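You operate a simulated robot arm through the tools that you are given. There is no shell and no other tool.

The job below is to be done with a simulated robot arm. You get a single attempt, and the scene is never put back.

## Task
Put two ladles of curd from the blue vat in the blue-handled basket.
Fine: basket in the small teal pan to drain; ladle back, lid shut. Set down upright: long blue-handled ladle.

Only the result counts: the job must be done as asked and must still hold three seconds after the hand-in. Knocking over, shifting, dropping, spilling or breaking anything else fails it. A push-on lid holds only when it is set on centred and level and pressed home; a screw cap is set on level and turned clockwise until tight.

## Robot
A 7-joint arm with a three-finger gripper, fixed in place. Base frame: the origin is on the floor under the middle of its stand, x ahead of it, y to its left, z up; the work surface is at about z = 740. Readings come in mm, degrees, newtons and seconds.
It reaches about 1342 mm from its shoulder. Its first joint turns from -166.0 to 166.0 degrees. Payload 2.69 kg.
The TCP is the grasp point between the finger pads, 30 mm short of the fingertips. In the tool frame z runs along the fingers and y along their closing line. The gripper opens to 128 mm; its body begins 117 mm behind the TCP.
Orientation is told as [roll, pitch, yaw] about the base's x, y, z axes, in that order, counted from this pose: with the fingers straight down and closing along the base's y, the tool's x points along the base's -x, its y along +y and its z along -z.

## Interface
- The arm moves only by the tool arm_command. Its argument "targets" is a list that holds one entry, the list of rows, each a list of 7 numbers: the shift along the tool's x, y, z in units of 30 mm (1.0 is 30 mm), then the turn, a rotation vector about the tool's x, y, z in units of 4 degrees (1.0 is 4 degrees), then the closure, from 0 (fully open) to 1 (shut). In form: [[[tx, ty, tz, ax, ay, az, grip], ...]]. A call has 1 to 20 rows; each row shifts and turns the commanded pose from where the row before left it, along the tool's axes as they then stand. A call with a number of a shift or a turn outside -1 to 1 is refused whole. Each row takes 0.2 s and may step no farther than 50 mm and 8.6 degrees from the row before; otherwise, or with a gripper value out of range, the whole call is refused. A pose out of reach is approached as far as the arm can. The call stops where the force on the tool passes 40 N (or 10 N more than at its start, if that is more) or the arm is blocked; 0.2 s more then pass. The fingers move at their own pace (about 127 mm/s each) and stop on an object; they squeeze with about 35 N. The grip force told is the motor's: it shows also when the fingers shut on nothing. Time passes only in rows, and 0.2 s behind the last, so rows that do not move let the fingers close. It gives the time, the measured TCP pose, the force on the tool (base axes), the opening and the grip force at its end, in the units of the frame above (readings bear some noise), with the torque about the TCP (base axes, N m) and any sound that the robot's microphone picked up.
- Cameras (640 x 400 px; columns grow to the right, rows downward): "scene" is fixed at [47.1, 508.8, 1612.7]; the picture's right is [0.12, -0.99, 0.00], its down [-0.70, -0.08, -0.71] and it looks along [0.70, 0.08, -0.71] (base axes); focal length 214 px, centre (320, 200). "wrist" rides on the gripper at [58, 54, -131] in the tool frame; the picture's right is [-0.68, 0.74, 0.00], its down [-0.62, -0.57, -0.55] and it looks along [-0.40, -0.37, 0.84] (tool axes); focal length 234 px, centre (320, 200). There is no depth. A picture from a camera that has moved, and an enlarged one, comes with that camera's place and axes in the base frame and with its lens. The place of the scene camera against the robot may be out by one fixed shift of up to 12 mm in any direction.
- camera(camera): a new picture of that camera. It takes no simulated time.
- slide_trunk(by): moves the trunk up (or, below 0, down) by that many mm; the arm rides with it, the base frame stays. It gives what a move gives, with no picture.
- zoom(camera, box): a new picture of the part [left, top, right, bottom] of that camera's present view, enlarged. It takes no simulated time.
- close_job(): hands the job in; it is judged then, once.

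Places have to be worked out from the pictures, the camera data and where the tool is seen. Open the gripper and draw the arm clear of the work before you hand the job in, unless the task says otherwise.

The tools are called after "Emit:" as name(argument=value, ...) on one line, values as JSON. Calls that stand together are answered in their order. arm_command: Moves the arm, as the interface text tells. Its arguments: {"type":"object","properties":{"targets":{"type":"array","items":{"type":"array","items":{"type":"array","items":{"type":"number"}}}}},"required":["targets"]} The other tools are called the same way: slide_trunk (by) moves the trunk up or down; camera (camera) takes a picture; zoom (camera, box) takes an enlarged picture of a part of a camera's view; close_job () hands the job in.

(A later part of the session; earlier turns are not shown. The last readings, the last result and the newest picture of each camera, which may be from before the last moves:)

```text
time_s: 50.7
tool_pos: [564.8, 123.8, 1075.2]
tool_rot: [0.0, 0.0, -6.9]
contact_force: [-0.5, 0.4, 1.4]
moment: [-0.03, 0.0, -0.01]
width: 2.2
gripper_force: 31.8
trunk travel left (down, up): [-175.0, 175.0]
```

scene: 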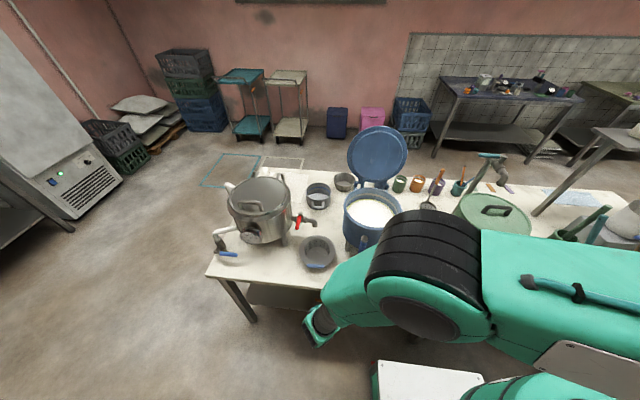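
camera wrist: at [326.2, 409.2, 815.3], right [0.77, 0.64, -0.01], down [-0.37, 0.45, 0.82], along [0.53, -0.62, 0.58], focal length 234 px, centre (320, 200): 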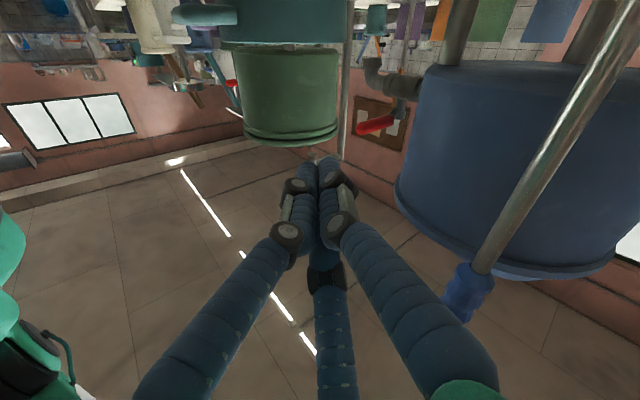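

The hand is back upright at (565, 124, 1075). Next the basket: I raise and yaw to about -90°, then travel high above the ladle to a point over the basket handle's outer side.

Emit:
arm_command(targets=[[[0, 0, -0.15, 0, 0, 1, 1], [0, 0, -0.15, 0, 0, 1, 1], [0, 0, -0.15, 0, 0, 1, 1], [0, 0, -0.15, 0, 0, 1, 1], [0, 0, -0.15, 0, 0, 1, 1], [0, 0, -0.15, 0, 0, 1, 1], [0, 0, -0.15, 0, 0, 1, 1], [0, 0, -0.15, 0, 0, 1, 1], [0, 0, -0.15, 0, 0, 1, 1], [0, 0, -0.15, 0, 0, 1, 1], [0, 0, -0.15, 0, 0, 1, 1], [0, 0, -0.15, 0, 0, 1, 1], [0, 0, -0.15, 0, 0, 1, 1], [0, 0, -0.15, 0, 0, 1, 1], [0, 0, -0.15, 0, 0, 1, 1], [0, 0, -0.15, 0, 0, 1, 1], [0, 0, -0.15, 0, 0, 1, 1], [0, 0, -0.15, 0, 0, 1, 1], [0, 0, -0.15, 0, 0, 1, 1], [0, 0, -0.15, 0, 0, 1, 1]]])

Emit:
arm_command(targets=[[[0, 0, 0, 0, 0, 0.75, 0.5], [0.925, -0.356, 0, 0, 0, 0, 0.5], [0.925, -0.356, 0, 0, 0, 0, 0.5], [0.925, -0.356, 0, 0, 0, 0, 0.5], [0.925, -0.356, 0, 0, 0, 0, 0.5], [0.925, -0.356, 0, 0, 0, 0, 0.5], [0.925, -0.356, 0, 0, 0, 0, 0.5], [0.925, -0.356, 0, 0, 0, 0, 0.5], [0.925, -0.356, 0, 0, 0, 0, 0.5], [0.925, -0.356, 0, 0, 0, 0, 0.5], [0.925, -0.356, 0, 0, 0, 0, 0.5], [0.925, -0.356, 0, 0, 0, 0, 0.5], [0.925, -0.356, 0, 0, 0, 0, 0.5], [0.925, -0.356, 0, 0, 0, 0, 0.5], [0.925, -0.356, 0, 0, 0, 0, 0.5], [0.925, -0.356, 0, 0, 0, 0, 0.5], [0.925, -0.356, 0, 0, 0, 0, 0.5]]])

Emit:
arm_command(targets=[[[0, 0, 0, -1, 0, 0, 0.5], [0, 0, 0, -1, 0, 0, 0.5], [0, 0, 0, -1, 0, 0, 0.5], [0, 0, 0, -1, 0, 0, 0.5], [0, 0, 0, -1, 0, 0, 0.5], [0, 0, 0, -1, 0, 0, 0.5], [0, 0, 0, -1, 0, 0, 0.5], [0, 0, 0, -0.75, 0, 0, 0.5]]])

Emit:
camera(camera="wrist")

```text
time_s: 54.9
tool_pos: [566.2, 125.0, 1165.5]
tool_rot: [0.0, 0.0, -87.0]
contact_force: [-0.7, 0.2, 0.2]
moment: [-0.04, 0.0, 0.02]
width: 1.9
gripper_force: 31.5
trunk travel left (down, up): [-175.0, 175.0]
```

```text
time_s: 58.5
tool_pos: [395.0, 569.1, 1163.7]
tool_rot: [0.1, 0.0, -90.0]
contact_force: [0.4, -0.2, 0.0]
moment: [0.04, 0.01, -0.01]
width: 64.2
gripper_force: 0.1
trunk travel left (down, up): [-175.0, 175.0]
```

```text
time_s: 60.3
tool_pos: [398.1, 576.6, 1176.2]
tool_rot: [26.7, 0.0, -89.6]
contact_force: [0.9, -0.2, -0.4]
moment: [-0.04, 0.01, 0.03]
width: 63.9
gripper_force: 0.1
out of reach, approached as far as the arm can: row 6, 7
trunk travel left (down, up): [-175.0, 175.0]
```

```text
taken
camera wrist: at [386.5, 634.6, 1316.8], right [0.66, -0.67, 0.33], down [-0.75, -0.62, 0.24], along [0.04, -0.41, -0.91], focal length 234 px, centre (320, 200)
```

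wrist: 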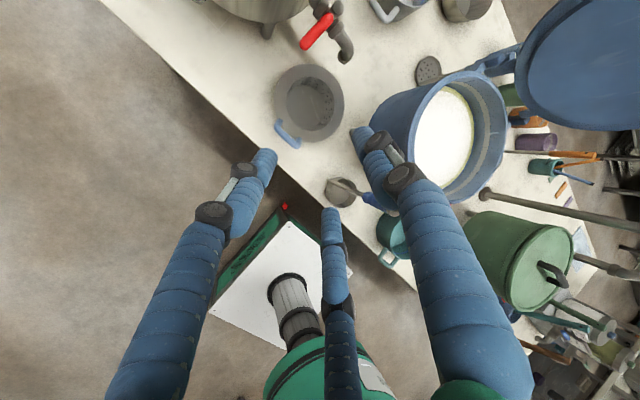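

The tilt stopped at about 27° (a joint limit up here), but the handle is clearly seen between the fingers. I lower toward the handle's outer side and see whether the limit relaxes lower down.

Emit:
arm_command(targets=[[[-0.036, -0.4375, 0.834, 0, 0, 0, 0.5], [-0.036, -0.4375, 0.834, 0, 0, 0, 0.5], [-0.036, -0.4375, 0.834, 0, 0, 0, 0.5], [-0.036, -0.4375, 0.834, 0, 0, 0, 0.5], [-0.036, -0.4375, 0.834, 0, 0, 0, 0.5], [-0.036, -0.4375, 0.834, 0, 0, 0, 0.5], [-0.036, -0.4375, 0.834, 0, 0, 0, 0.5], [-0.036, -0.4375, 0.834, 0, 0, 0, 0.5]]])

Emit:
camera(camera="wrist")

Emit:
zoom(camera="wrist", box=[200, 40, 420, 220])

```text
time_s: 62.1
tool_pos: [444.6, 566.9, 984.3]
tool_rot: [25.5, -0.4, -89.0]
contact_force: [-0.2, 0.0, 0.5]
moment: [-0.04, 0.0, 0.0]
width: 64.0
gripper_force: 0.0
out of reach, approached as far as the arm can: row 4, 5, 6, 7, 8
trunk travel left (down, up): [-175.0, 175.0]
```

```text
taken
camera wrist: at [435.0, 625.6, 1124.8], right [0.68, -0.66, 0.32], down [-0.74, -0.63, 0.26], along [0.03, -0.41, -0.91], focal length 234 px, centre (320, 200)
```

wrist: 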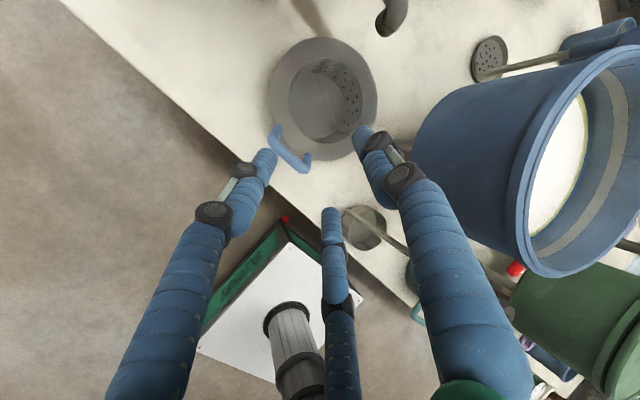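

```text
2.22 times, centred on (310, 130) of wrist
camera zoom: at [435.0, 625.6, 1124.8], right [0.68, -0.66, 0.32], down [-0.74, -0.63, 0.26], along [0.03, -0.41, -0.91], focal length 520 px, centre (342, 356)
```

zoom: 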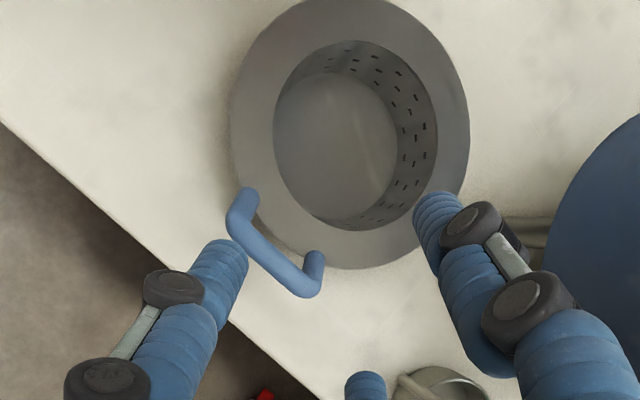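

Being this close with yaw -90° hits a joint limit. The gripper is three-fold symmetric, so I use yaw +30° instead: one finger inside the handle, two outside, the same pattern. I level the hand, rise and yaw by +120°.

Emit:
arm_command(targets=[[[0, 0, -0.9, 0.8, 0, 0, 0.5], [0, 0, -0.9, 0.8, 0, 0, 0.5], [0, 0, -0.9, 0.8, 0, 0, 0.5], [0, 0, -0.9, 0.8, 0, 0, 0.5], [0, 0, 0, 0.8, 0, 0, 0.5], [0, 0, 0, 0.8, 0, 0, 0.5], [0, 0, 0, 0.8, 0, 0, 0.5], [0, 0, 0, 0.78, 0, 0, 0.5], [0, 0, 0, 0, 0, -1, 0.5], [0, 0, 0, 0, 0, -1, 0.5], [0, 0, 0, 0, 0, -1, 0.5], [0, 0, 0, 0, 0, -1, 0.5], [0, 0, 0, 0, 0, -1, 0.5], [0, 0, 0, 0, 0, -1, 0.5], [0, 0, 0, 0, 0, -1, 0.5], [0, 0, 0, 0, 0, -1, 0.5], [0, 0, 0, 0, 0, -1, 0.5], [0, 0, 0, 0, 0, -1, 0.5]]])

Emit:
arm_command(targets=[[[0, 0, 0, 0, 0, -1, 0.5], [0, 0, 0, 0, 0, -1, 0.5], [0, 0, 0, 0, 0, -1, 0.5], [0, 0, 0, 0, 0, -1, 0.5], [0, 0, 0, 0, 0, -1, 0.5], [0, 0, 0, 0, 0, -1, 0.5], [0, 0, 0, 0, 0, -1, 0.5], [0, 0, 0, 0, 0, -1, 0.5], [0, 0, 0, 0, 0, -1, 0.5], [0, 0, 0, 0, 0, -1, 0.5], [0, 0, 0, 0, 0, -1, 0.5], [0, 0, 0, 0, 0, -1, 0.5], [0, 0, 0, 0, 0, -1, 0.5], [0, 0, 0, 0, 0, -1, 0.5], [0, 0, 0, 0, 0, -1, 0.5], [0, 0, 0, 0, 0, -1, 0.5], [0, 0, 0, 0, 0, -1, 0.5], [0, 0, 0, 0, 0, -1, 0.5], [0, 0, 0, 0, 0, -1, 0.5], [0, 0, 0, 0, 0, -1, 0.5]]])

```text
time_s: 65.9
tool_pos: [404.4, 567.5, 1085.0]
tool_rot: [0.7, -0.9, -49.6]
contact_force: [-1.0, 0.1, -0.2]
moment: [0.02, 0.03, 0.05]
width: 63.6
gripper_force: 0.1
trunk travel left (down, up): [-175.0, 175.0]
```

```text
time_s: 70.1
tool_pos: [404.0, 567.6, 1084.3]
tool_rot: [-0.6, -0.9, 30.3]
contact_force: [0.7, -0.2, -0.1]
moment: [-0.03, -0.03, -0.01]
width: 64.0
gripper_force: 0.2
trunk travel left (down, up): [-175.0, 175.0]
```

Yaw is +30°. Now I tilt 30° so the fingers point down and away along the handle's legs.

Emit:
arm_command(targets=[[[0, 0, 0, 0.5045, -0.863, 0, 0.5], [0, 0, 0, 0.5045, -0.863, 0, 0.5], [0, 0, 0, 0.5045, -0.863, 0, 0.5], [0, 0, 0, 0.5045, -0.863, 0, 0.5], [0, 0, 0, 0.5045, -0.863, 0, 0.5], [0, 0, 0, 0.5045, -0.863, 0, 0.5], [0, 0, 0, 0.5045, -0.863, 0, 0.5], [0, 0, 0, 0.252, -0.4315, 0, 0.5]]])

Emit:
camera(camera="wrist")

Emit:
zoom(camera="wrist", box=[220, 20, 440, 220])

```text
time_s: 71.9
tool_pos: [404.4, 567.8, 1083.4]
tool_rot: [-17.0, -26.4, 34.3]
contact_force: [-0.1, 0.6, 0.1]
moment: [0.0, 0.05, 0.03]
width: 63.9
gripper_force: 0.0
trunk travel left (down, up): [-175.0, 175.0]
```

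```text
taken
camera wrist: at [269.5, 583.4, 1155.9], right [0.18, 0.98, 0.11], down [0.42, -0.18, 0.89], along [0.89, -0.12, -0.44], focal length 234 px, centre (320, 200)
```

wrist: 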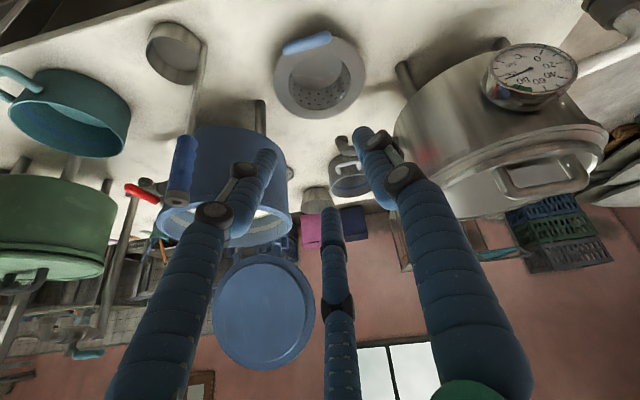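

```text
2.00 times, centred on (330, 120) of wrist
camera zoom: at [269.5, 583.4, 1155.9], right [0.18, 0.98, 0.11], down [0.42, -0.18, 0.89], along [0.89, -0.12, -0.44], focal length 468 px, centre (300, 360)
```

zoom: 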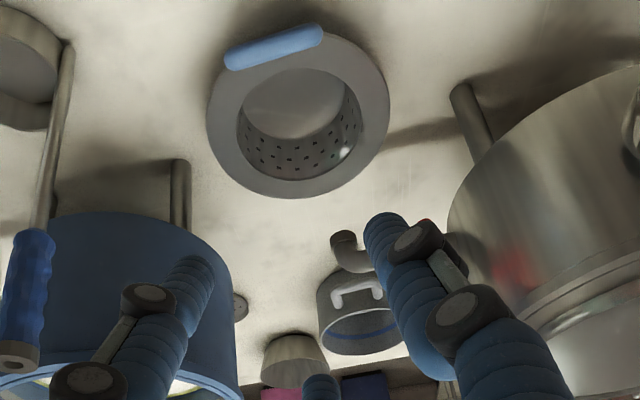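

Tilt reached: fingers point along (0.516, 0, -0.857). The bar's mid measures (458, 566.5, 828) from here, agreeing with before. I go down to 100 mm short of the grasp.

Emit:
arm_command(targets=[[[0.414, 0.236, 0.76, 0, 0, 0, 0.5], [0.414, 0.236, 0.76, 0, 0, 0, 0.5], [0.414, 0.236, 0.76, 0, 0, 0, 0.5], [0.414, 0.236, 0.76, 0, 0, 0, 0.5], [0.414, 0.236, 0.76, 0, 0, 0, 0.5], [0.414, 0.236, 0.76, 0, 0, 0, 0.5]]])

Emit:
camera(camera="wrist")

Emit:
zoom(camera="wrist", box=[200, 60, 420, 240])

Emit:
zoom(camera="scene", box=[260, 180, 400, 300])

```text
time_s: 73.3
tool_pos: [402.5, 568.0, 922.4]
tool_rot: [-17.1, -26.5, 34.3]
contact_force: [-0.6, 0.1, 0.9]
moment: [-0.01, 0.01, -0.01]
width: 64.0
gripper_force: 0.1
trunk travel left (down, up): [-175.0, 175.0]
```

```text
taken
camera wrist: at [266.9, 583.3, 995.0], right [0.18, 0.98, 0.11], down [0.42, -0.18, 0.89], along [0.89, -0.12, -0.44], focal length 234 px, centre (320, 200)
```

wrist: 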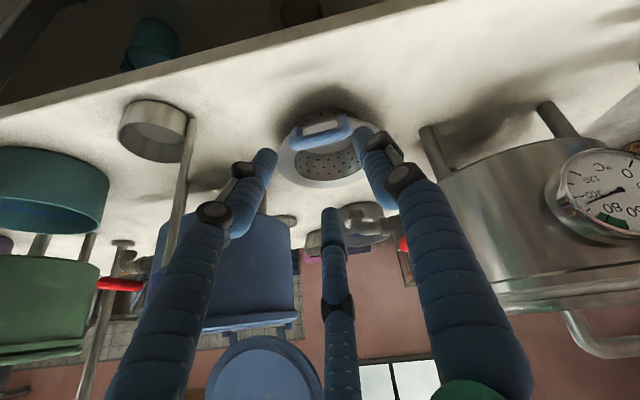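

```text
2.22 times, centred on (310, 150) of wrist
camera zoom: at [266.9, 583.3, 995.0], right [0.18, 0.98, 0.11], down [0.42, -0.18, 0.89], along [0.89, -0.12, -0.44], focal length 520 px, centre (342, 311)
```

zoom: 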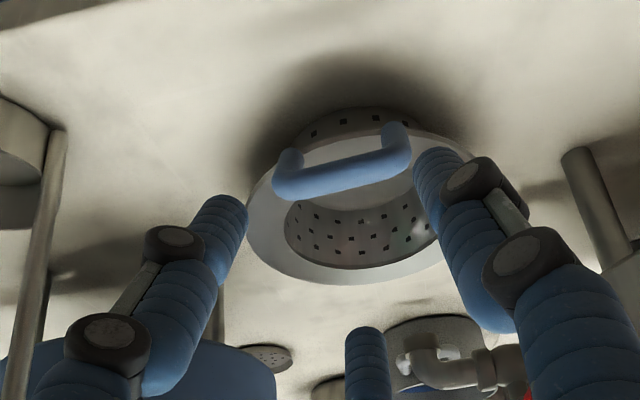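

```text
3.33 times, centred on (330, 240) of scene
camera zoom: at [47.1, 508.8, 1612.7], right [0.12, -0.99, 0.0], down [-0.7, -0.08, -0.71], along [0.7, 0.08, -0.71], focal length 715 px, centre (287, 67)
```

zoom: 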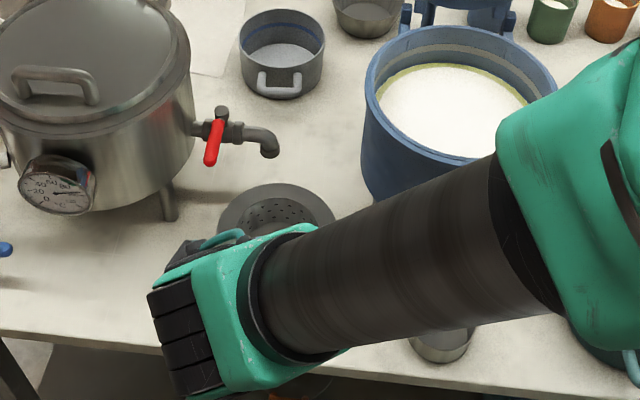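

The bar lies right ahead along the fingers, at (458, 566, 827). I open a bit wider and advance 100 mm along the fingers so one finger passes inside the handle and two outside.

Emit:
arm_command(targets=[[[0, 0, 0, 0, 0, 0, 0.3], [0, 0, 0, 0, 0, 0, 0.3], [0.043, 0.0133, 0.555, 0, 0, 0, 0.3], [0.043, 0.0133, 0.555, 0, 0, 0, 0.3], [0.043, 0.0133, 0.555, 0, 0, 0, 0.3], [0.043, 0.0133, 0.555, 0, 0, 0, 0.3], [0.043, 0.0133, 0.555, 0, 0, 0, 0.3], [0.043, 0.0133, 0.555, 0, 0, 0, 0.3]]])

Emit:
camera(camera="wrist")

Emit:
zoom(camera="wrist", box=[220, 100, 420, 280])

```text
time_s: 75.1
tool_pos: [445.1, 565.2, 832.3]
tool_rot: [-17.0, -26.4, 34.3]
contact_force: [-0.5, -1.0, 0.1]
moment: [-0.04, -0.03, 0.03]
width: 89.5
gripper_force: 0.1
trunk travel left (down, up): [-175.0, 175.0]
```

```text
taken
camera wrist: at [311.1, 581.0, 904.1], right [0.18, 0.98, 0.11], down [0.42, -0.18, 0.89], along [0.89, -0.12, -0.44], focal length 234 px, centre (320, 200)
```

wrist: 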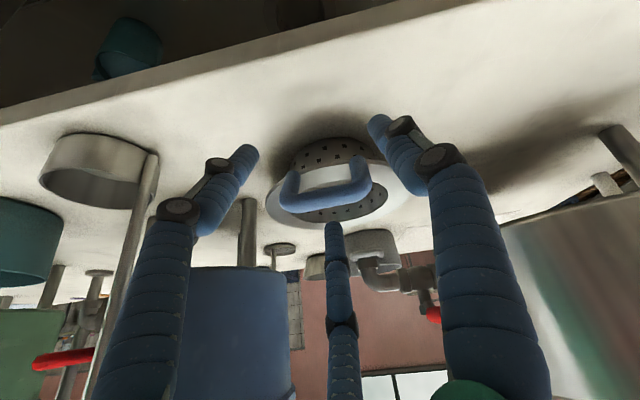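

```text
2.22 times, centred on (320, 190) of wrist
camera zoom: at [311.1, 581.0, 904.1], right [0.18, 0.98, 0.11], down [0.42, -0.18, 0.89], along [0.89, -0.12, -0.44], focal length 520 px, centre (320, 222)
```

zoom: 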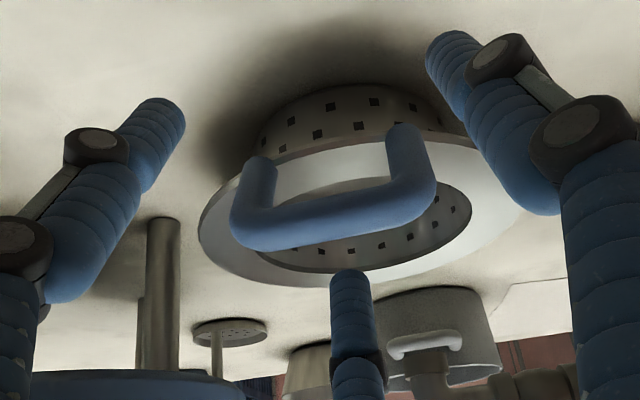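

The handle is straddled correctly with the bar about 8 mm past the grasp point. I shift 3 mm toward the inner side and close the fingers.

Emit:
arm_command(targets=[[[-0.087, -0.05, 0, 0, 0, 0, 0.3], [0, 0, 0, 0, 0, 0, 0.6], [0, 0, 0, 0, 0, 0, 0.8], [0, 0, 0, 0, 0, 0, 1], [0, 0, 0, 0, 0, 0, 1], [0, 0, 0, 0, 0, 0, 1]]])

Emit:
camera(camera="wrist")

Emit:
zoom(camera="wrist", box=[220, 100, 420, 280])

```text
time_s: 76.5
tool_pos: [448.3, 564.6, 834.8]
tool_rot: [-17.0, -26.3, 34.4]
contact_force: [-0.1, 0.2, 0.4]
moment: [0.02, -0.01, 0.04]
width: 21.2
gripper_force: 35.6
trunk travel left (down, up): [-175.0, 175.0]
```

```text
taken
camera wrist: at [313.6, 580.6, 906.0], right [0.18, 0.98, 0.11], down [0.42, -0.18, 0.89], along [0.89, -0.12, -0.44], focal length 234 px, centre (320, 200)
```

wrist: 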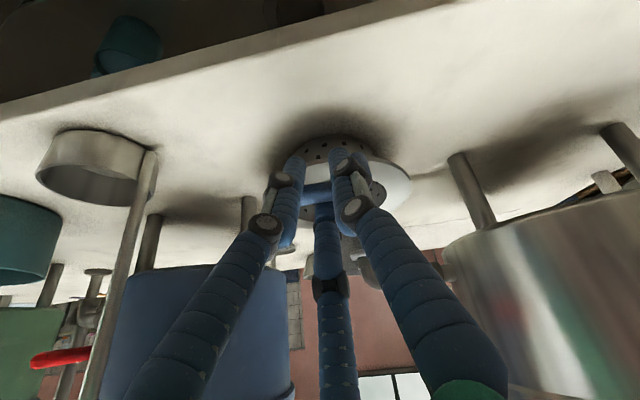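

```text
2.22 times, centred on (320, 190) of wrist
camera zoom: at [313.6, 580.6, 906.0], right [0.18, 0.98, 0.11], down [0.42, -0.18, 0.89], along [0.89, -0.12, -0.44], focal length 520 px, centre (320, 222)
```

zoom: 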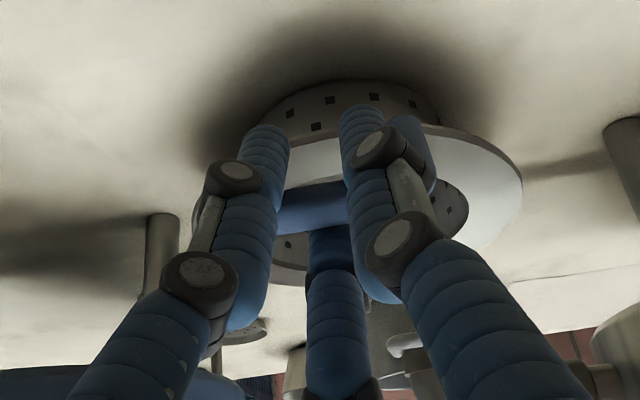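

The grip holds the bar (width 21 mm, 35.6 N). I lift 60 mm straight up and look at how the basket hangs.

Emit:
arm_command(targets=[[[-0.111, -0.0655, -0.214, 0, 0, 0, 1], [-0.111, -0.0655, -0.214, 0, 0, 0, 1], [-0.222, -0.131, -0.4285, 0, 0, 0, 1], [-0.222, -0.131, -0.4285, 0, 0, 0, 1], [-0.222, -0.131, -0.4285, 0, 0, 0, 1], [0, 0, 0, 0, 0, 0, 1]]])

Emit:
camera(camera="wrist")

Emit:
zoom(camera="scene", box=[260, 180, 400, 300])

```text
time_s: 77.9
tool_pos: [448.7, 563.4, 894.4]
tool_rot: [-17.0, -26.4, 34.4]
contact_force: [0.5, 0.7, -1.6]
moment: [0.0, 0.1, -0.08]
width: 21.9
gripper_force: 34.8
trunk travel left (down, up): [-175.0, 175.0]
```

```text
taken
camera wrist: at [313.6, 580.2, 966.7], right [0.18, 0.98, 0.11], down [0.42, -0.18, 0.89], along [0.89, -0.12, -0.44], focal length 234 px, centre (320, 200)
```

wrist: 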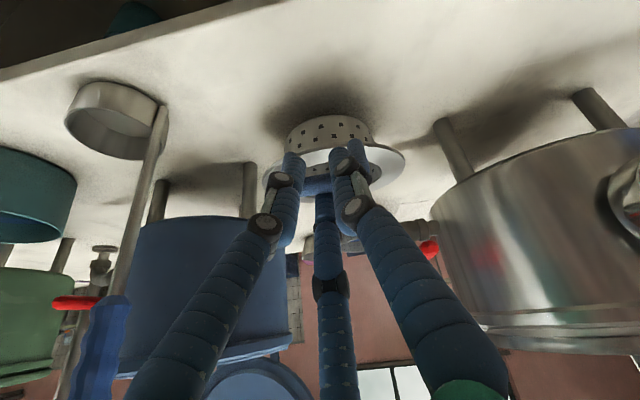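

```text
3.33 times, centred on (330, 240) of scene
camera zoom: at [47.1, 508.8, 1612.7], right [0.12, -0.99, 0.0], down [-0.7, -0.08, -0.71], along [0.7, 0.08, -0.71], focal length 715 px, centre (287, 67)
```

zoom: 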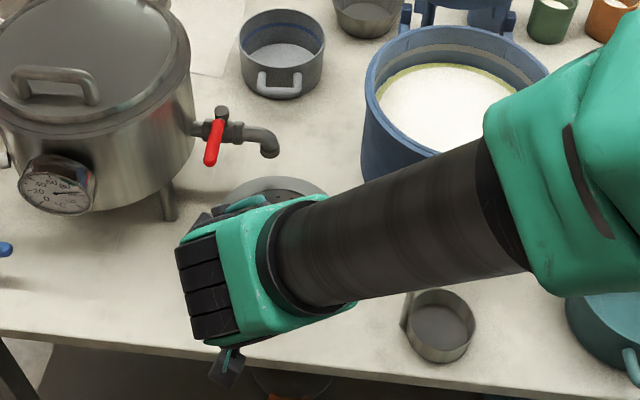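

The basket hangs from the grip and weighs little (~0.2 kg). I draw it 35 mm back from the steel vat's spout and then lift it high enough to pass over the ladle.

Emit:
arm_command(targets=[[[0.43, 0.25, -0.3, 0, 0, 0, 1], [0.43, 0.25, -0.3, 0, 0, 0, 1], [-0.35, -0.2, -0.675, 0, 0, 0, 1], [-0.4, -0.2357, -0.771, 0, 0, 0, 1], [-0.4, -0.2357, -0.771, 0, 0, 0, 1], [-0.4, -0.2357, -0.771, 0, 0, 0, 1], [-0.4, -0.2357, -0.771, 0, 0, 0, 1], [-0.4, -0.2357, -0.771, 0, 0, 0, 1], [-0.4, -0.2357, -0.771, 0, 0, 0, 1], [-0.4, -0.2357, -0.771, 0, 0, 0, 1], [-0.4, -0.2357, -0.771, 0, 0, 0, 1], [-0.4, -0.2357, -0.771, 0, 0, 0, 1]]])

Emit:
camera(camera="wrist")

Emit:
camera(camera="scene")

```text
time_s: 80.5
tool_pos: [414.1, 563.5, 1160.5]
tool_rot: [-17.0, -26.3, 34.4]
contact_force: [-0.3, 0.5, -1.1]
moment: [0.0, 0.07, -0.02]
width: 21.5
gripper_force: 35.0
trunk travel left (down, up): [-175.0, 175.0]
```

```text
taken
camera wrist: at [278.9, 579.7, 1233.4], right [0.18, 0.98, 0.11], down [0.42, -0.17, 0.89], along [0.89, -0.12, -0.44], focal length 234 px, centre (320, 200)
```

wrist: 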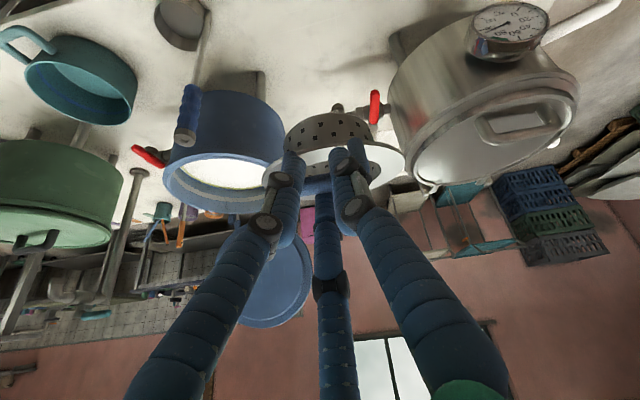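

```text
taken
```

scene: 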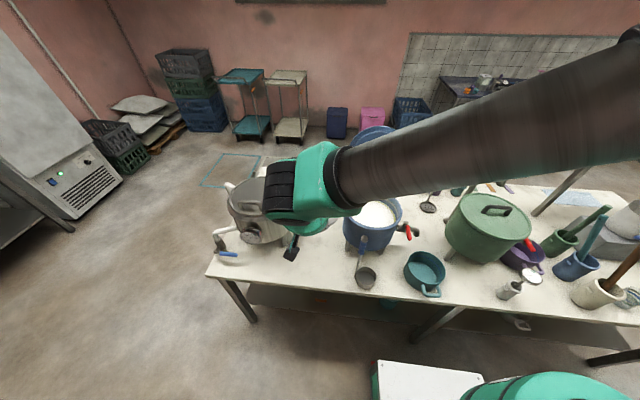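

The basket is held steady. I zoom in to judge its tilt relative to the hand.

Emit:
zoom(camera="wrist", box=[240, 90, 430, 230])

```text
2.86 times, centred on (335, 160) of wrist
camera zoom: at [278.9, 579.7, 1233.4], right [0.18, 0.98, 0.11], down [0.42, -0.17, 0.89], along [0.89, -0.12, -0.44], focal length 669 px, centre (277, 314)
```

zoom: 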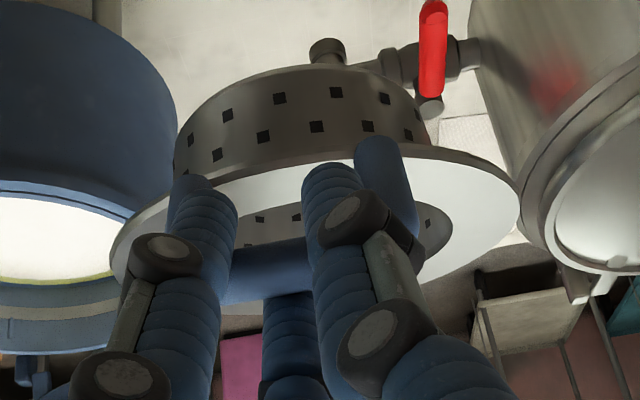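

The basket has drooped roughly 15° nose-down about the bar but is stable. I raise 60 mm more to clear the ladle top and carry it over toward the pan.

Emit:
arm_command(targets=[[[-0.296, -0.1746, -0.571, 0, 0, 0, 1], [-0.296, -0.1746, -0.571, 0, 0, 0, 1], [-0.296, -0.1746, -0.571, 0, 0, 0, 1], [0.2, -0.4, 0.02, 0, 0, 0, 1], [0.428, -0.876, 0.046, 0, 0, 0, 1], [0.428, -0.876, 0.046, 0, 0, 0, 1], [0.428, -0.876, 0.046, 0, 0, 0, 1], [0.428, -0.876, 0.046, 0, 0, 0, 1], [0.428, -0.876, 0.046, 0, 0, 0, 1], [0.428, -0.876, 0.046, 0, 0, 0, 1], [0.428, -0.876, 0.046, 0, 0, 0, 1], [0.428, -0.876, 0.046, 0, 0, 0, 1], [0.428, -0.876, 0.046, 0, 0, 0, 1], [0.428, -0.876, 0.046, 0, 0, 0, 1], [0.428, -0.876, 0.046, 0, 0, 0, 1], [0.428, -0.876, 0.046, 0, 0, 0, 1], [0.428, -0.876, 0.046, 0, 0, 0, 1], [0.428, -0.876, 0.046, 0, 0, 0, 1], [0.428, -0.876, 0.046, 0, 0, 0, 1], [0.428, -0.876, 0.046, 0, 0, 0, 1]]])

Emit:
arm_command(targets=[[[0.428, -0.876, 0.046, 0, 0, 0, 1], [0.2, -0.4, 0.02, 0, 0, 0, 1], [0, 0, 0, -0.4446, -0.2619, -0.857, 1], [0, 0, 0, -0.4446, -0.2619, -0.857, 1], [0, 0, 0, -0.4446, -0.2619, -0.857, 1], [0, 0, 0, -0.4446, -0.2619, -0.857, 1], [0, 0, 0, -0.4446, -0.2619, -0.857, 1], [0, 0, 0, -0.4446, -0.2619, -0.857, 1], [0, 0, 0, -0.4446, -0.2619, -0.857, 1], [0, 0, 0, -0.4446, -0.2619, -0.857, 1], [0, 0, 0, -0.4446, -0.2619, -0.857, 1], [0, 0, 0, -0.4446, -0.2619, -0.857, 1], [0, 0, 0, -0.4446, -0.2619, -0.857, 1], [0, 0, 0, -0.4446, -0.2619, -0.857, 1], [0, 0, 0, -0.4446, -0.2619, -0.857, 1], [0, 0, 0, -0.4446, -0.2619, -0.857, 1], [0, 0, 0, -0.4446, -0.2619, -0.857, 1]]])

Emit:
camera(camera="wrist")

Emit:
camera(camera="scene")

```text
time_s: 84.7
tool_pos: [457.4, 83.4, 1220.5]
tool_rot: [-17.0, -26.5, 34.3]
contact_force: [0.2, -0.2, -0.9]
moment: [-0.03, 0.11, -0.03]
width: 21.4
gripper_force: 35.1
trunk travel left (down, up): [-175.0, 175.0]
```

```text
time_s: 88.3
tool_pos: [461.2, 40.0, 1221.3]
tool_rot: [-17.0, -26.3, 94.5]
contact_force: [-0.3, -0.1, -1.1]
moment: [-0.06, 0.04, -0.02]
width: 21.7
gripper_force: 35.2
trunk travel left (down, up): [-175.0, 175.0]
```

```text
taken
camera wrist: at [379.0, -67.6, 1292.4], right [-0.76, 0.64, 0.11], down [0.36, 0.27, 0.89], along [0.55, 0.71, -0.44], focal length 234 px, centre (320, 200)
```

wrist: 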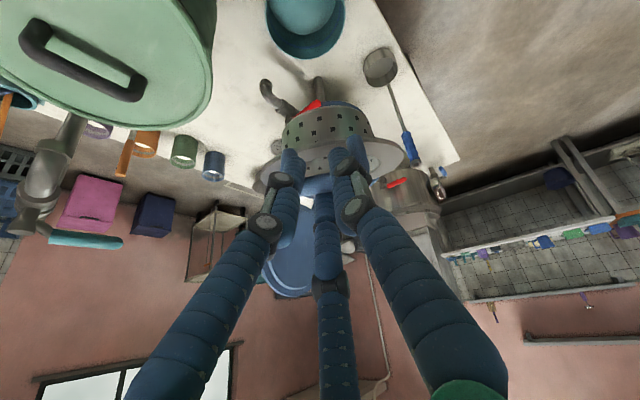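

```text
taken
```

scene: 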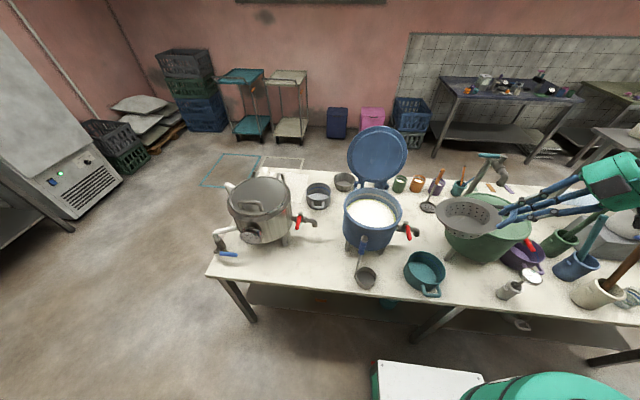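

The scene camera now sees the basket freely. I zoom to measure its tilt.

Emit:
zoom(camera="scene", box=[400, 150, 580, 290])

Emit:
zoom(camera="wrist", box=[230, 80, 430, 230])

```text
2.86 times, centred on (490, 220) of scene
camera zoom: at [47.1, 508.8, 1612.7], right [0.12, -0.99, 0.0], down [-0.7, -0.08, -0.71], along [0.7, 0.08, -0.71], focal length 613 px, centre (-166, 143)
```

zoom: 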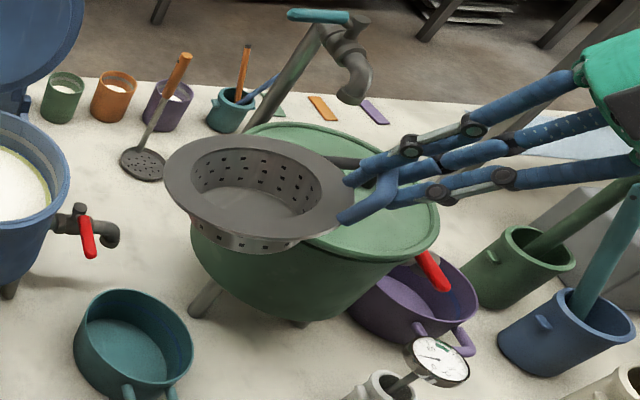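

```text
2.67 times, centred on (330, 155) of wrist
camera zoom: at [379.0, -67.6, 1292.4], right [-0.76, 0.64, 0.11], down [0.36, 0.27, 0.89], along [0.55, 0.71, -0.44], focal length 624 px, centre (293, 320)
```

zoom: 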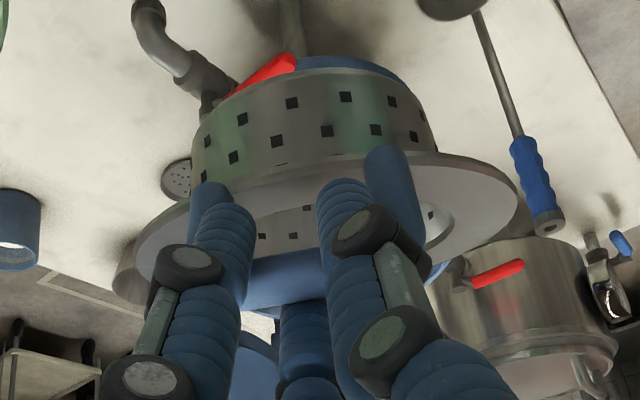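

The droop is about 20°, so I tilt the hand a further 20° to level the basket, then check again.

Emit:
arm_command(targets=[[[0, 0, 0, 0.5045, -0.863, 0, 1], [0, 0, 0, 0.5045, -0.863, 0, 1], [0, 0, 0, 0.5045, -0.863, 0, 1], [0, 0, 0, 0.5045, -0.863, 0, 1], [0, 0, 0, 0.5045, -0.863, 0, 1], [0, 0, 0, 0, 0, 0, 1]]])

Emit:
zoom(camera="scene", box=[400, 150, 580, 290])

Emit:
camera(camera="wrist")

Emit:
zoom(camera="wrist", box=[230, 80, 430, 230])

```text
time_s: 89.7
tool_pos: [460.8, 41.5, 1221.0]
tool_rot: [-32.1, -42.1, 103.1]
contact_force: [0.4, 0.2, -1.6]
moment: [-0.12, 0.09, 0.05]
width: 22.0
gripper_force: 34.8
trunk travel left (down, up): [-175.0, 175.0]
```

```text
2.86 times, centred on (490, 220) of scene
camera zoom: at [47.1, 508.8, 1612.7], right [0.12, -0.99, 0.0], down [-0.7, -0.08, -0.71], along [0.7, 0.08, -0.71], focal length 613 px, centre (-166, 143)
```

zoom: 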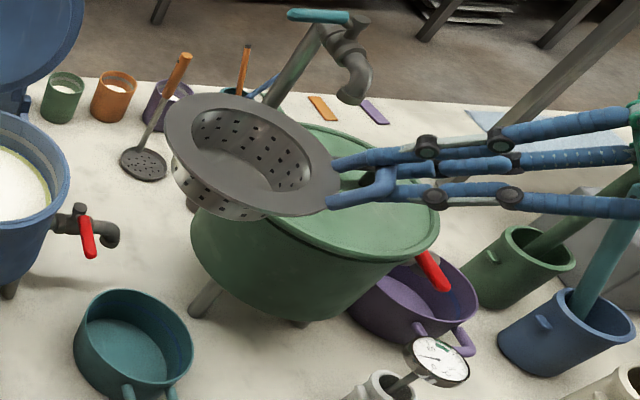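

```text
taken
camera wrist: at [370.5, -81.3, 1242.6], right [-0.78, 0.6, 0.16], down [0.2, -0.01, 0.98], along [0.59, 0.8, -0.11], focal length 234 px, centre (320, 200)
```

wrist: 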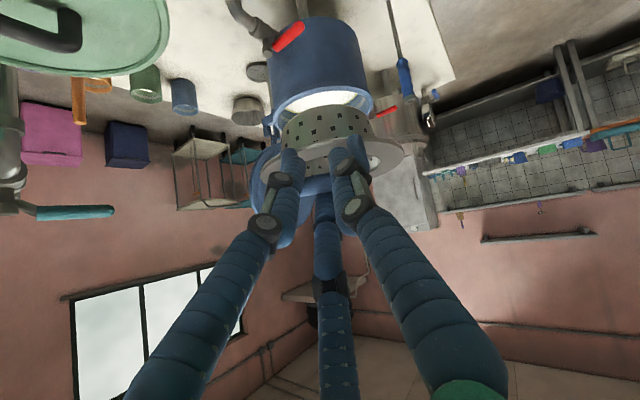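

```text
2.67 times, centred on (330, 155) of wrist
camera zoom: at [370.5, -81.3, 1242.6], right [-0.78, 0.6, 0.16], down [0.2, -0.01, 0.98], along [0.59, 0.8, -0.11], focal length 624 px, centre (293, 320)
```

zoom: 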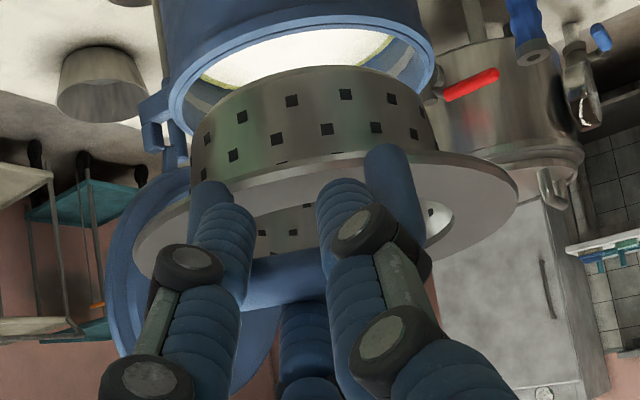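

The basket now reads level within about 2-3°, with its centre at TCP + (48, 91, -40). I lower it over the pan, stopping with the basket bottom about 10 mm above the pan rim.

Emit:
arm_command(targets=[[[0.286, 0.162, 0.258, 0, 0, 0, 1], [0.572, 0.325, 0.517, 0, 0, 0, 1], [0.572, 0.325, 0.517, 0, 0, 0, 1], [0.572, 0.325, 0.517, 0, 0, 0, 1], [0.572, 0.325, 0.517, 0, 0, 0, 1], [0.572, 0.325, 0.517, 0, 0, 0, 1], [0.572, 0.325, 0.517, 0, 0, 0, 1], [0.572, 0.325, 0.517, 0, 0, 0, 1], [0.572, 0.325, 0.517, 0, 0, 0, 1], [0.572, 0.325, 0.517, 0, 0, 0, 1], [0.572, 0.325, 0.517, 0, 0, 0, 1], [0.572, 0.325, 0.517, 0, 0, 0, 1], [0.286, 0.162, 0.258, 0, 0, 0, 1]]])

Emit:
zoom(camera="scene", box=[370, 210, 510, 320])

Emit:
camera(camera="wrist")

Emit:
zoom(camera="wrist", box=[230, 60, 430, 210])

```text
time_s: 92.5
tool_pos: [473.5, 37.0, 961.6]
tool_rot: [-31.3, -42.0, 102.5]
contact_force: [0.1, -0.2, -1.6]
moment: [-0.1, 0.06, 0.0]
width: 21.8
gripper_force: 35.1
out of reach, approached as far as the arm can: row 11, 12, 13
trunk travel left (down, up): [-175.0, 175.0]
```

```text
3.64 times, centred on (440, 265) of scene
camera zoom: at [47.1, 508.8, 1612.7], right [0.12, -0.99, 0.0], down [-0.7, -0.08, -0.71], along [0.7, 0.08, -0.71], focal length 780 px, centre (-116, -36)
```

zoom: 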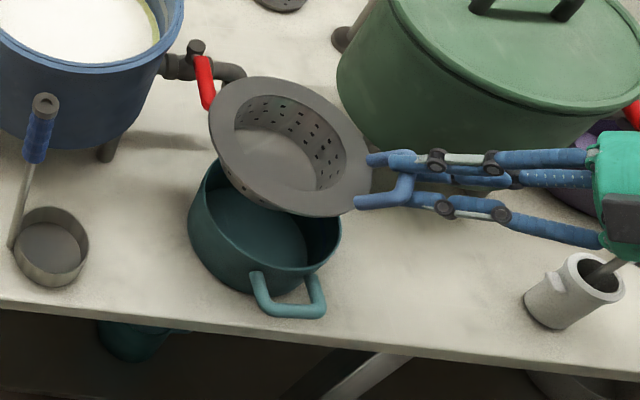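

```text
taken
camera wrist: at [383.6, -85.3, 983.7], right [-0.78, 0.6, 0.17], down [0.21, -0.01, 0.98], along [0.59, 0.8, -0.12], focal length 234 px, centre (320, 200)
```

wrist: 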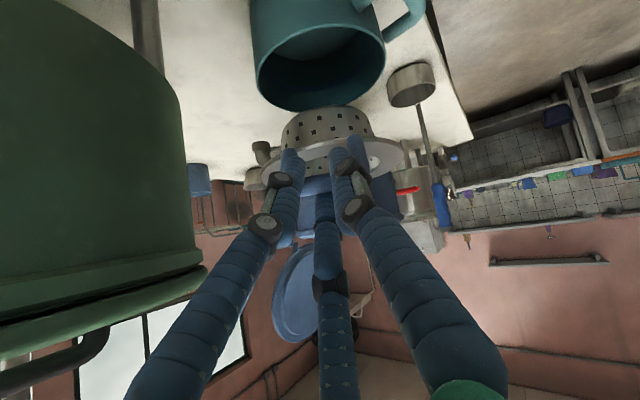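

```text
2.67 times, centred on (330, 135) of wrist
camera zoom: at [383.6, -85.3, 983.7], right [-0.78, 0.6, 0.17], down [0.21, -0.01, 0.98], along [0.59, 0.8, -0.12], focal length 624 px, centre (293, 373)
```

zoom: 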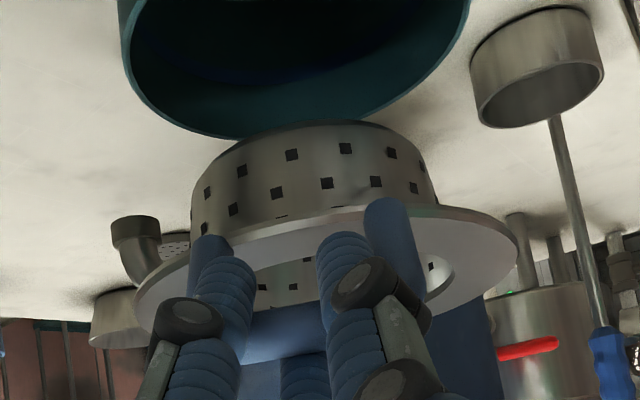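

The arm hits a joint limit at z≈962 in this posture, but the trunk can carry it lower. I rise 110 mm, correct x, and then lower the trunk by 150 mm.

Emit:
arm_command(targets=[[[-0.3125, -0.1375, -0.31, 0, 0, 0, 1], [-0.625, -0.275, -0.62, 0, 0, 0, 1], [-0.625, -0.275, -0.62, 0, 0, 0, 1], [-0.625, -0.275, -0.62, 0, 0, 0, 1], [-0.3125, -0.1375, -0.31, 0, 0, 0, 1]]])

Emit:
slide_trunk(by=-150)

Emit:
camera(camera="wrist")

Emit:
zoom(camera="scene", box=[370, 210, 510, 320])

```text
time_s: 93.7
tool_pos: [459.5, 37.4, 1071.0]
tool_rot: [-32.0, -42.1, 103.1]
contact_force: [0.5, 0.5, -2.5]
moment: [-0.1, 0.04, 0.04]
width: 21.7
gripper_force: 35.1
trunk travel left (down, up): [-175.0, 175.0]
```

```text
time_s: 95.5
tool_pos: [461.6, 36.1, 922.7]
tool_rot: [-32.1, -42.1, 103.2]
contact_force: [0.9, -0.2, -1.8]
moment: [-0.09, 0.07, -0.04]
width: 21.7
gripper_force: 35.4
trunk travel left (down, up): [-25.0, 325.0]
```

```text
taken
camera wrist: at [371.0, -86.0, 943.9], right [-0.78, 0.6, 0.16], down [0.2, -0.01, 0.98], along [0.59, 0.8, -0.11], focal length 234 px, centre (320, 200)
```

wrist: 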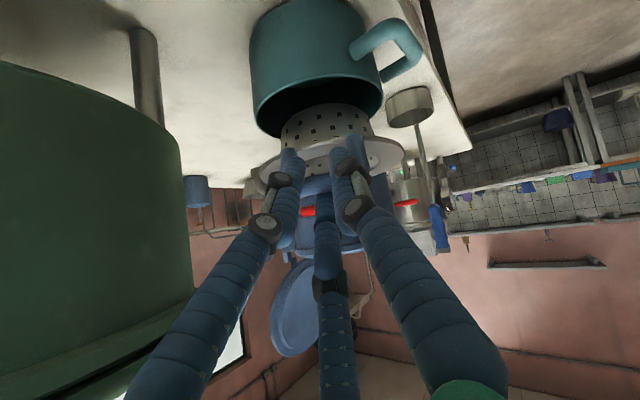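

```text
3.64 times, centred on (440, 265) of scene
camera zoom: at [47.1, 508.8, 1612.7], right [0.12, -0.99, 0.0], down [-0.7, -0.08, -0.71], along [0.7, 0.08, -0.71], focal length 780 px, centre (-116, -36)
```

zoom: 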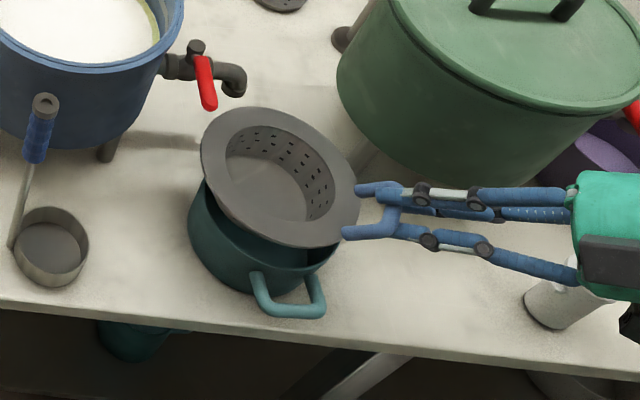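

The pose is exactly where wanted. I zoom in to check basket vs. pan alignment.

Emit:
zoom(camera="wrist", box=[230, 0, 430, 220])

Emit:
zoom(camera="scene", box=[395, 225, 465, 295])

```text
1.82 times, centred on (330, 110) of wrist
camera zoom: at [371.0, -86.0, 943.9], right [-0.78, 0.6, 0.16], down [0.2, -0.01, 0.98], along [0.59, 0.8, -0.11], focal length 426 px, centre (302, 364)
```

zoom: 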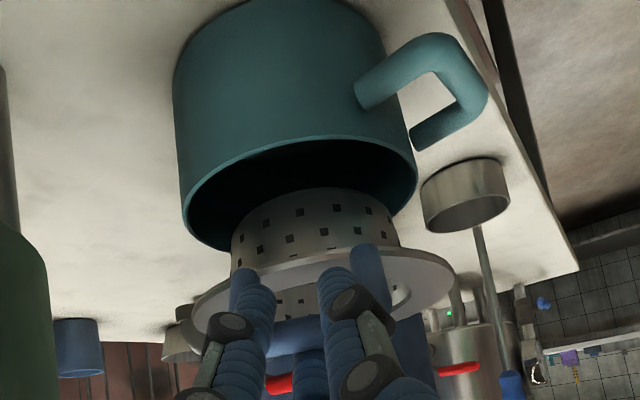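

```text
5.71 times, centred on (430, 260) of scene
camera zoom: at [47.1, 508.8, 1612.7], right [0.12, -0.99, 0.0], down [-0.7, -0.08, -0.71], along [0.7, 0.08, -0.71], focal length 1226 px, centre (-309, -143)
```

zoom: 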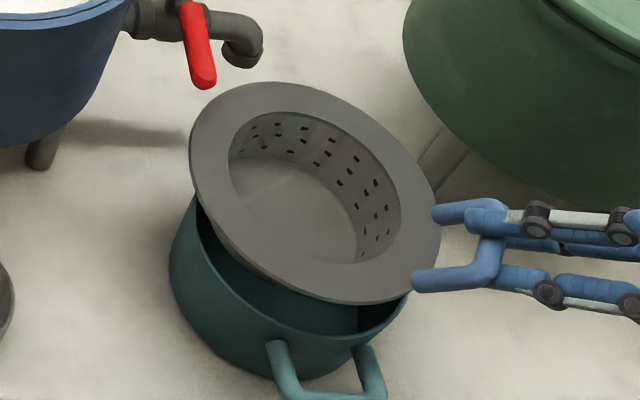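

Wrist and scene disagree a little about the basket's position along the depth direction. I zoom much harder on both for exact extremes before lowering.

Emit:
zoom(camera="wrist", box=[250, 60, 330, 200])

Emit:
zoom(camera="wrist", box=[330, 60, 410, 200])

Emit:
zoom(camera="scene", box=[400, 235, 450, 285])

```text
2.86 times, centred on (290, 130) of wrist
camera zoom: at [371.0, -86.0, 943.9], right [-0.78, 0.6, 0.16], down [0.2, -0.01, 0.98], along [0.59, 0.8, -0.11], focal length 669 px, centre (406, 400)
```

zoom: 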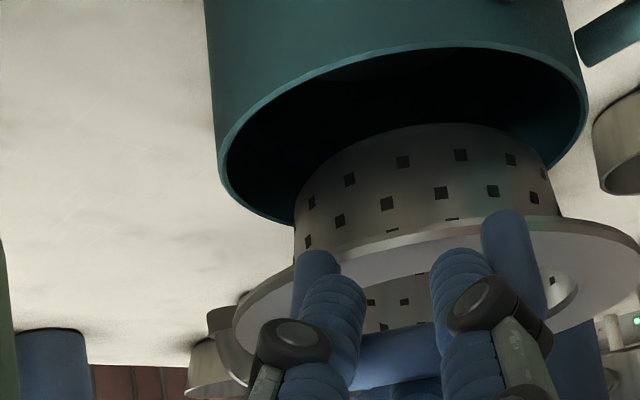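

```text
2.86 times, centred on (370, 130) of wrist
camera zoom: at [371.0, -86.0, 943.9], right [-0.78, 0.6, 0.16], down [0.2, -0.01, 0.98], along [0.59, 0.8, -0.11], focal length 669 px, centre (177, 400)
```

zoom: 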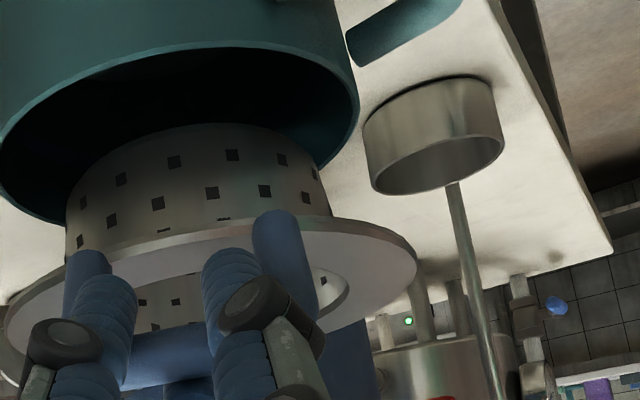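

```text
8.00 times, centred on (425, 260) of scene
camera zoom: at [47.1, 508.8, 1612.7], right [0.12, -0.99, 0.0], down [-0.7, -0.08, -0.71], along [0.7, 0.08, -0.71], focal length 1716 px, centre (-520, -280)
```

zoom: 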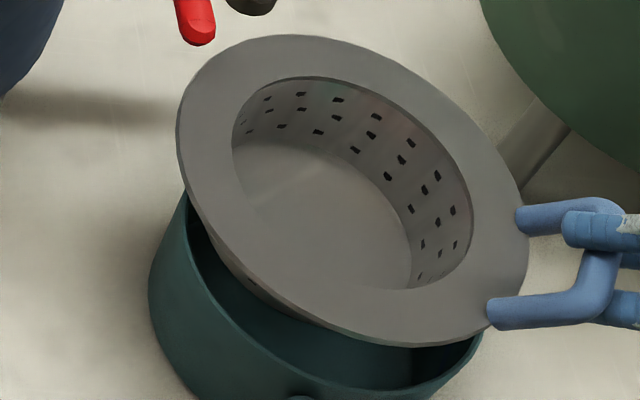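

Combining both views, the basket should move about 3 mm in -x and 9 mm in -y to centre over the pan (cup radius 54 vs. pan inner radius ~70). I make that shift and lower 50 mm, into the pan mouth but short of the flange touching.

Emit:
arm_command(targets=[[[0.2, 0.044, -0.241, 0, 0, 0, 1], [0, 0, 0, 0, 0, 0, 1], [0.14, 0.082, 0.131, 0, 0, 0, 1], [0.279, 0.164, 0.262, 0, 0, 0, 1], [0.279, 0.164, 0.262, 0, 0, 0, 1], [0.279, 0.164, 0.262, 0, 0, 0, 1], [0.14, 0.082, 0.131, 0, 0, 0, 1]]])

Emit:
zoom(camera="scene", box=[400, 235, 450, 285])

Emit:
zoom(camera="wrist", box=[230, 40, 430, 200])

```text
time_s: 97.1
tool_pos: [458.1, 28.1, 872.4]
tool_rot: [-32.1, -42.1, 103.0]
contact_force: [-0.2, -0.3, -0.9]
moment: [-0.12, 0.03, -0.01]
width: 21.7
gripper_force: 34.9
trunk travel left (down, up): [-25.0, 325.0]
```

```text
8.00 times, centred on (425, 260) of scene
camera zoom: at [47.1, 508.8, 1612.7], right [0.12, -0.99, 0.0], down [-0.7, -0.08, -0.71], along [0.7, 0.08, -0.71], focal length 1716 px, centre (-520, -280)
```

zoom: 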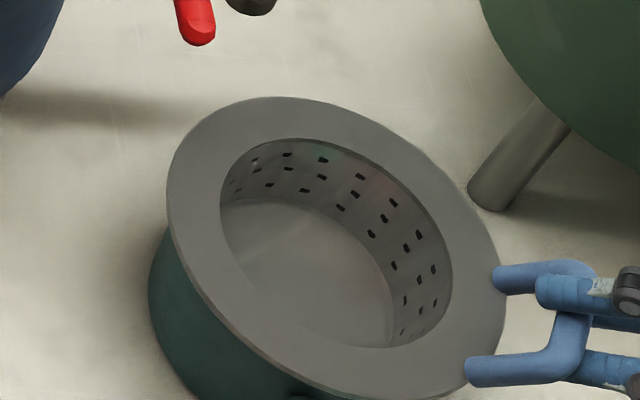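

```text
2.50 times, centred on (330, 120) of wrist
camera zoom: at [368.1, -95.0, 893.7], right [-0.78, 0.6, 0.16], down [0.2, -0.01, 0.98], along [0.59, 0.8, -0.11], focal length 585 px, centre (295, 400)
```

zoom: 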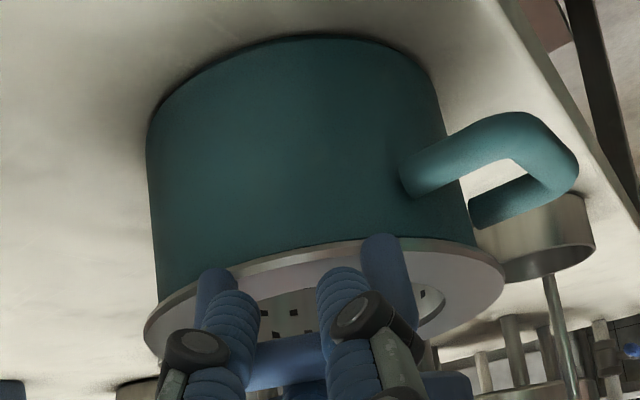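

The basket's cup is inside the pan mouth and the flange is just above the rim. I lower in 3 mm steps and watch the force.

Emit:
arm_command(targets=[[[0.067, 0.0394, 0.0629, 0, 0, 0, 1], [0.067, 0.0394, 0.0629, 0, 0, 0, 1], [0.067, 0.0394, 0.0629, 0, 0, 0, 1], [0, 0, 0, 0, 0, 0, 1]]])

Emit:
zoom(camera="wrist", box=[230, 40, 430, 200])

```text
time_s: 98.1
tool_pos: [460.7, 26.4, 863.7]
tool_rot: [-32.3, -42.1, 103.1]
contact_force: [-0.6, -14.7, 26.7]
moment: [0.45, 0.06, -0.06]
width: 22.1
gripper_force: 35.8
trunk travel left (down, up): [-25.0, 325.0]
```

```text
2.50 times, centred on (330, 120) of wrist
camera zoom: at [368.8, -95.9, 886.0], right [-0.78, 0.6, 0.16], down [0.19, -0.01, 0.98], along [0.59, 0.8, -0.11], focal length 585 px, centre (295, 400)
```

zoom: 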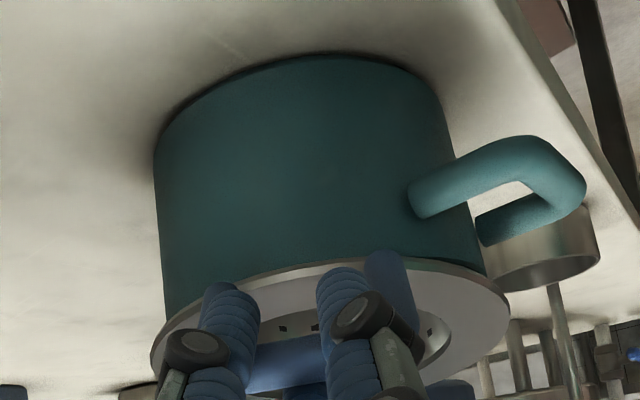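

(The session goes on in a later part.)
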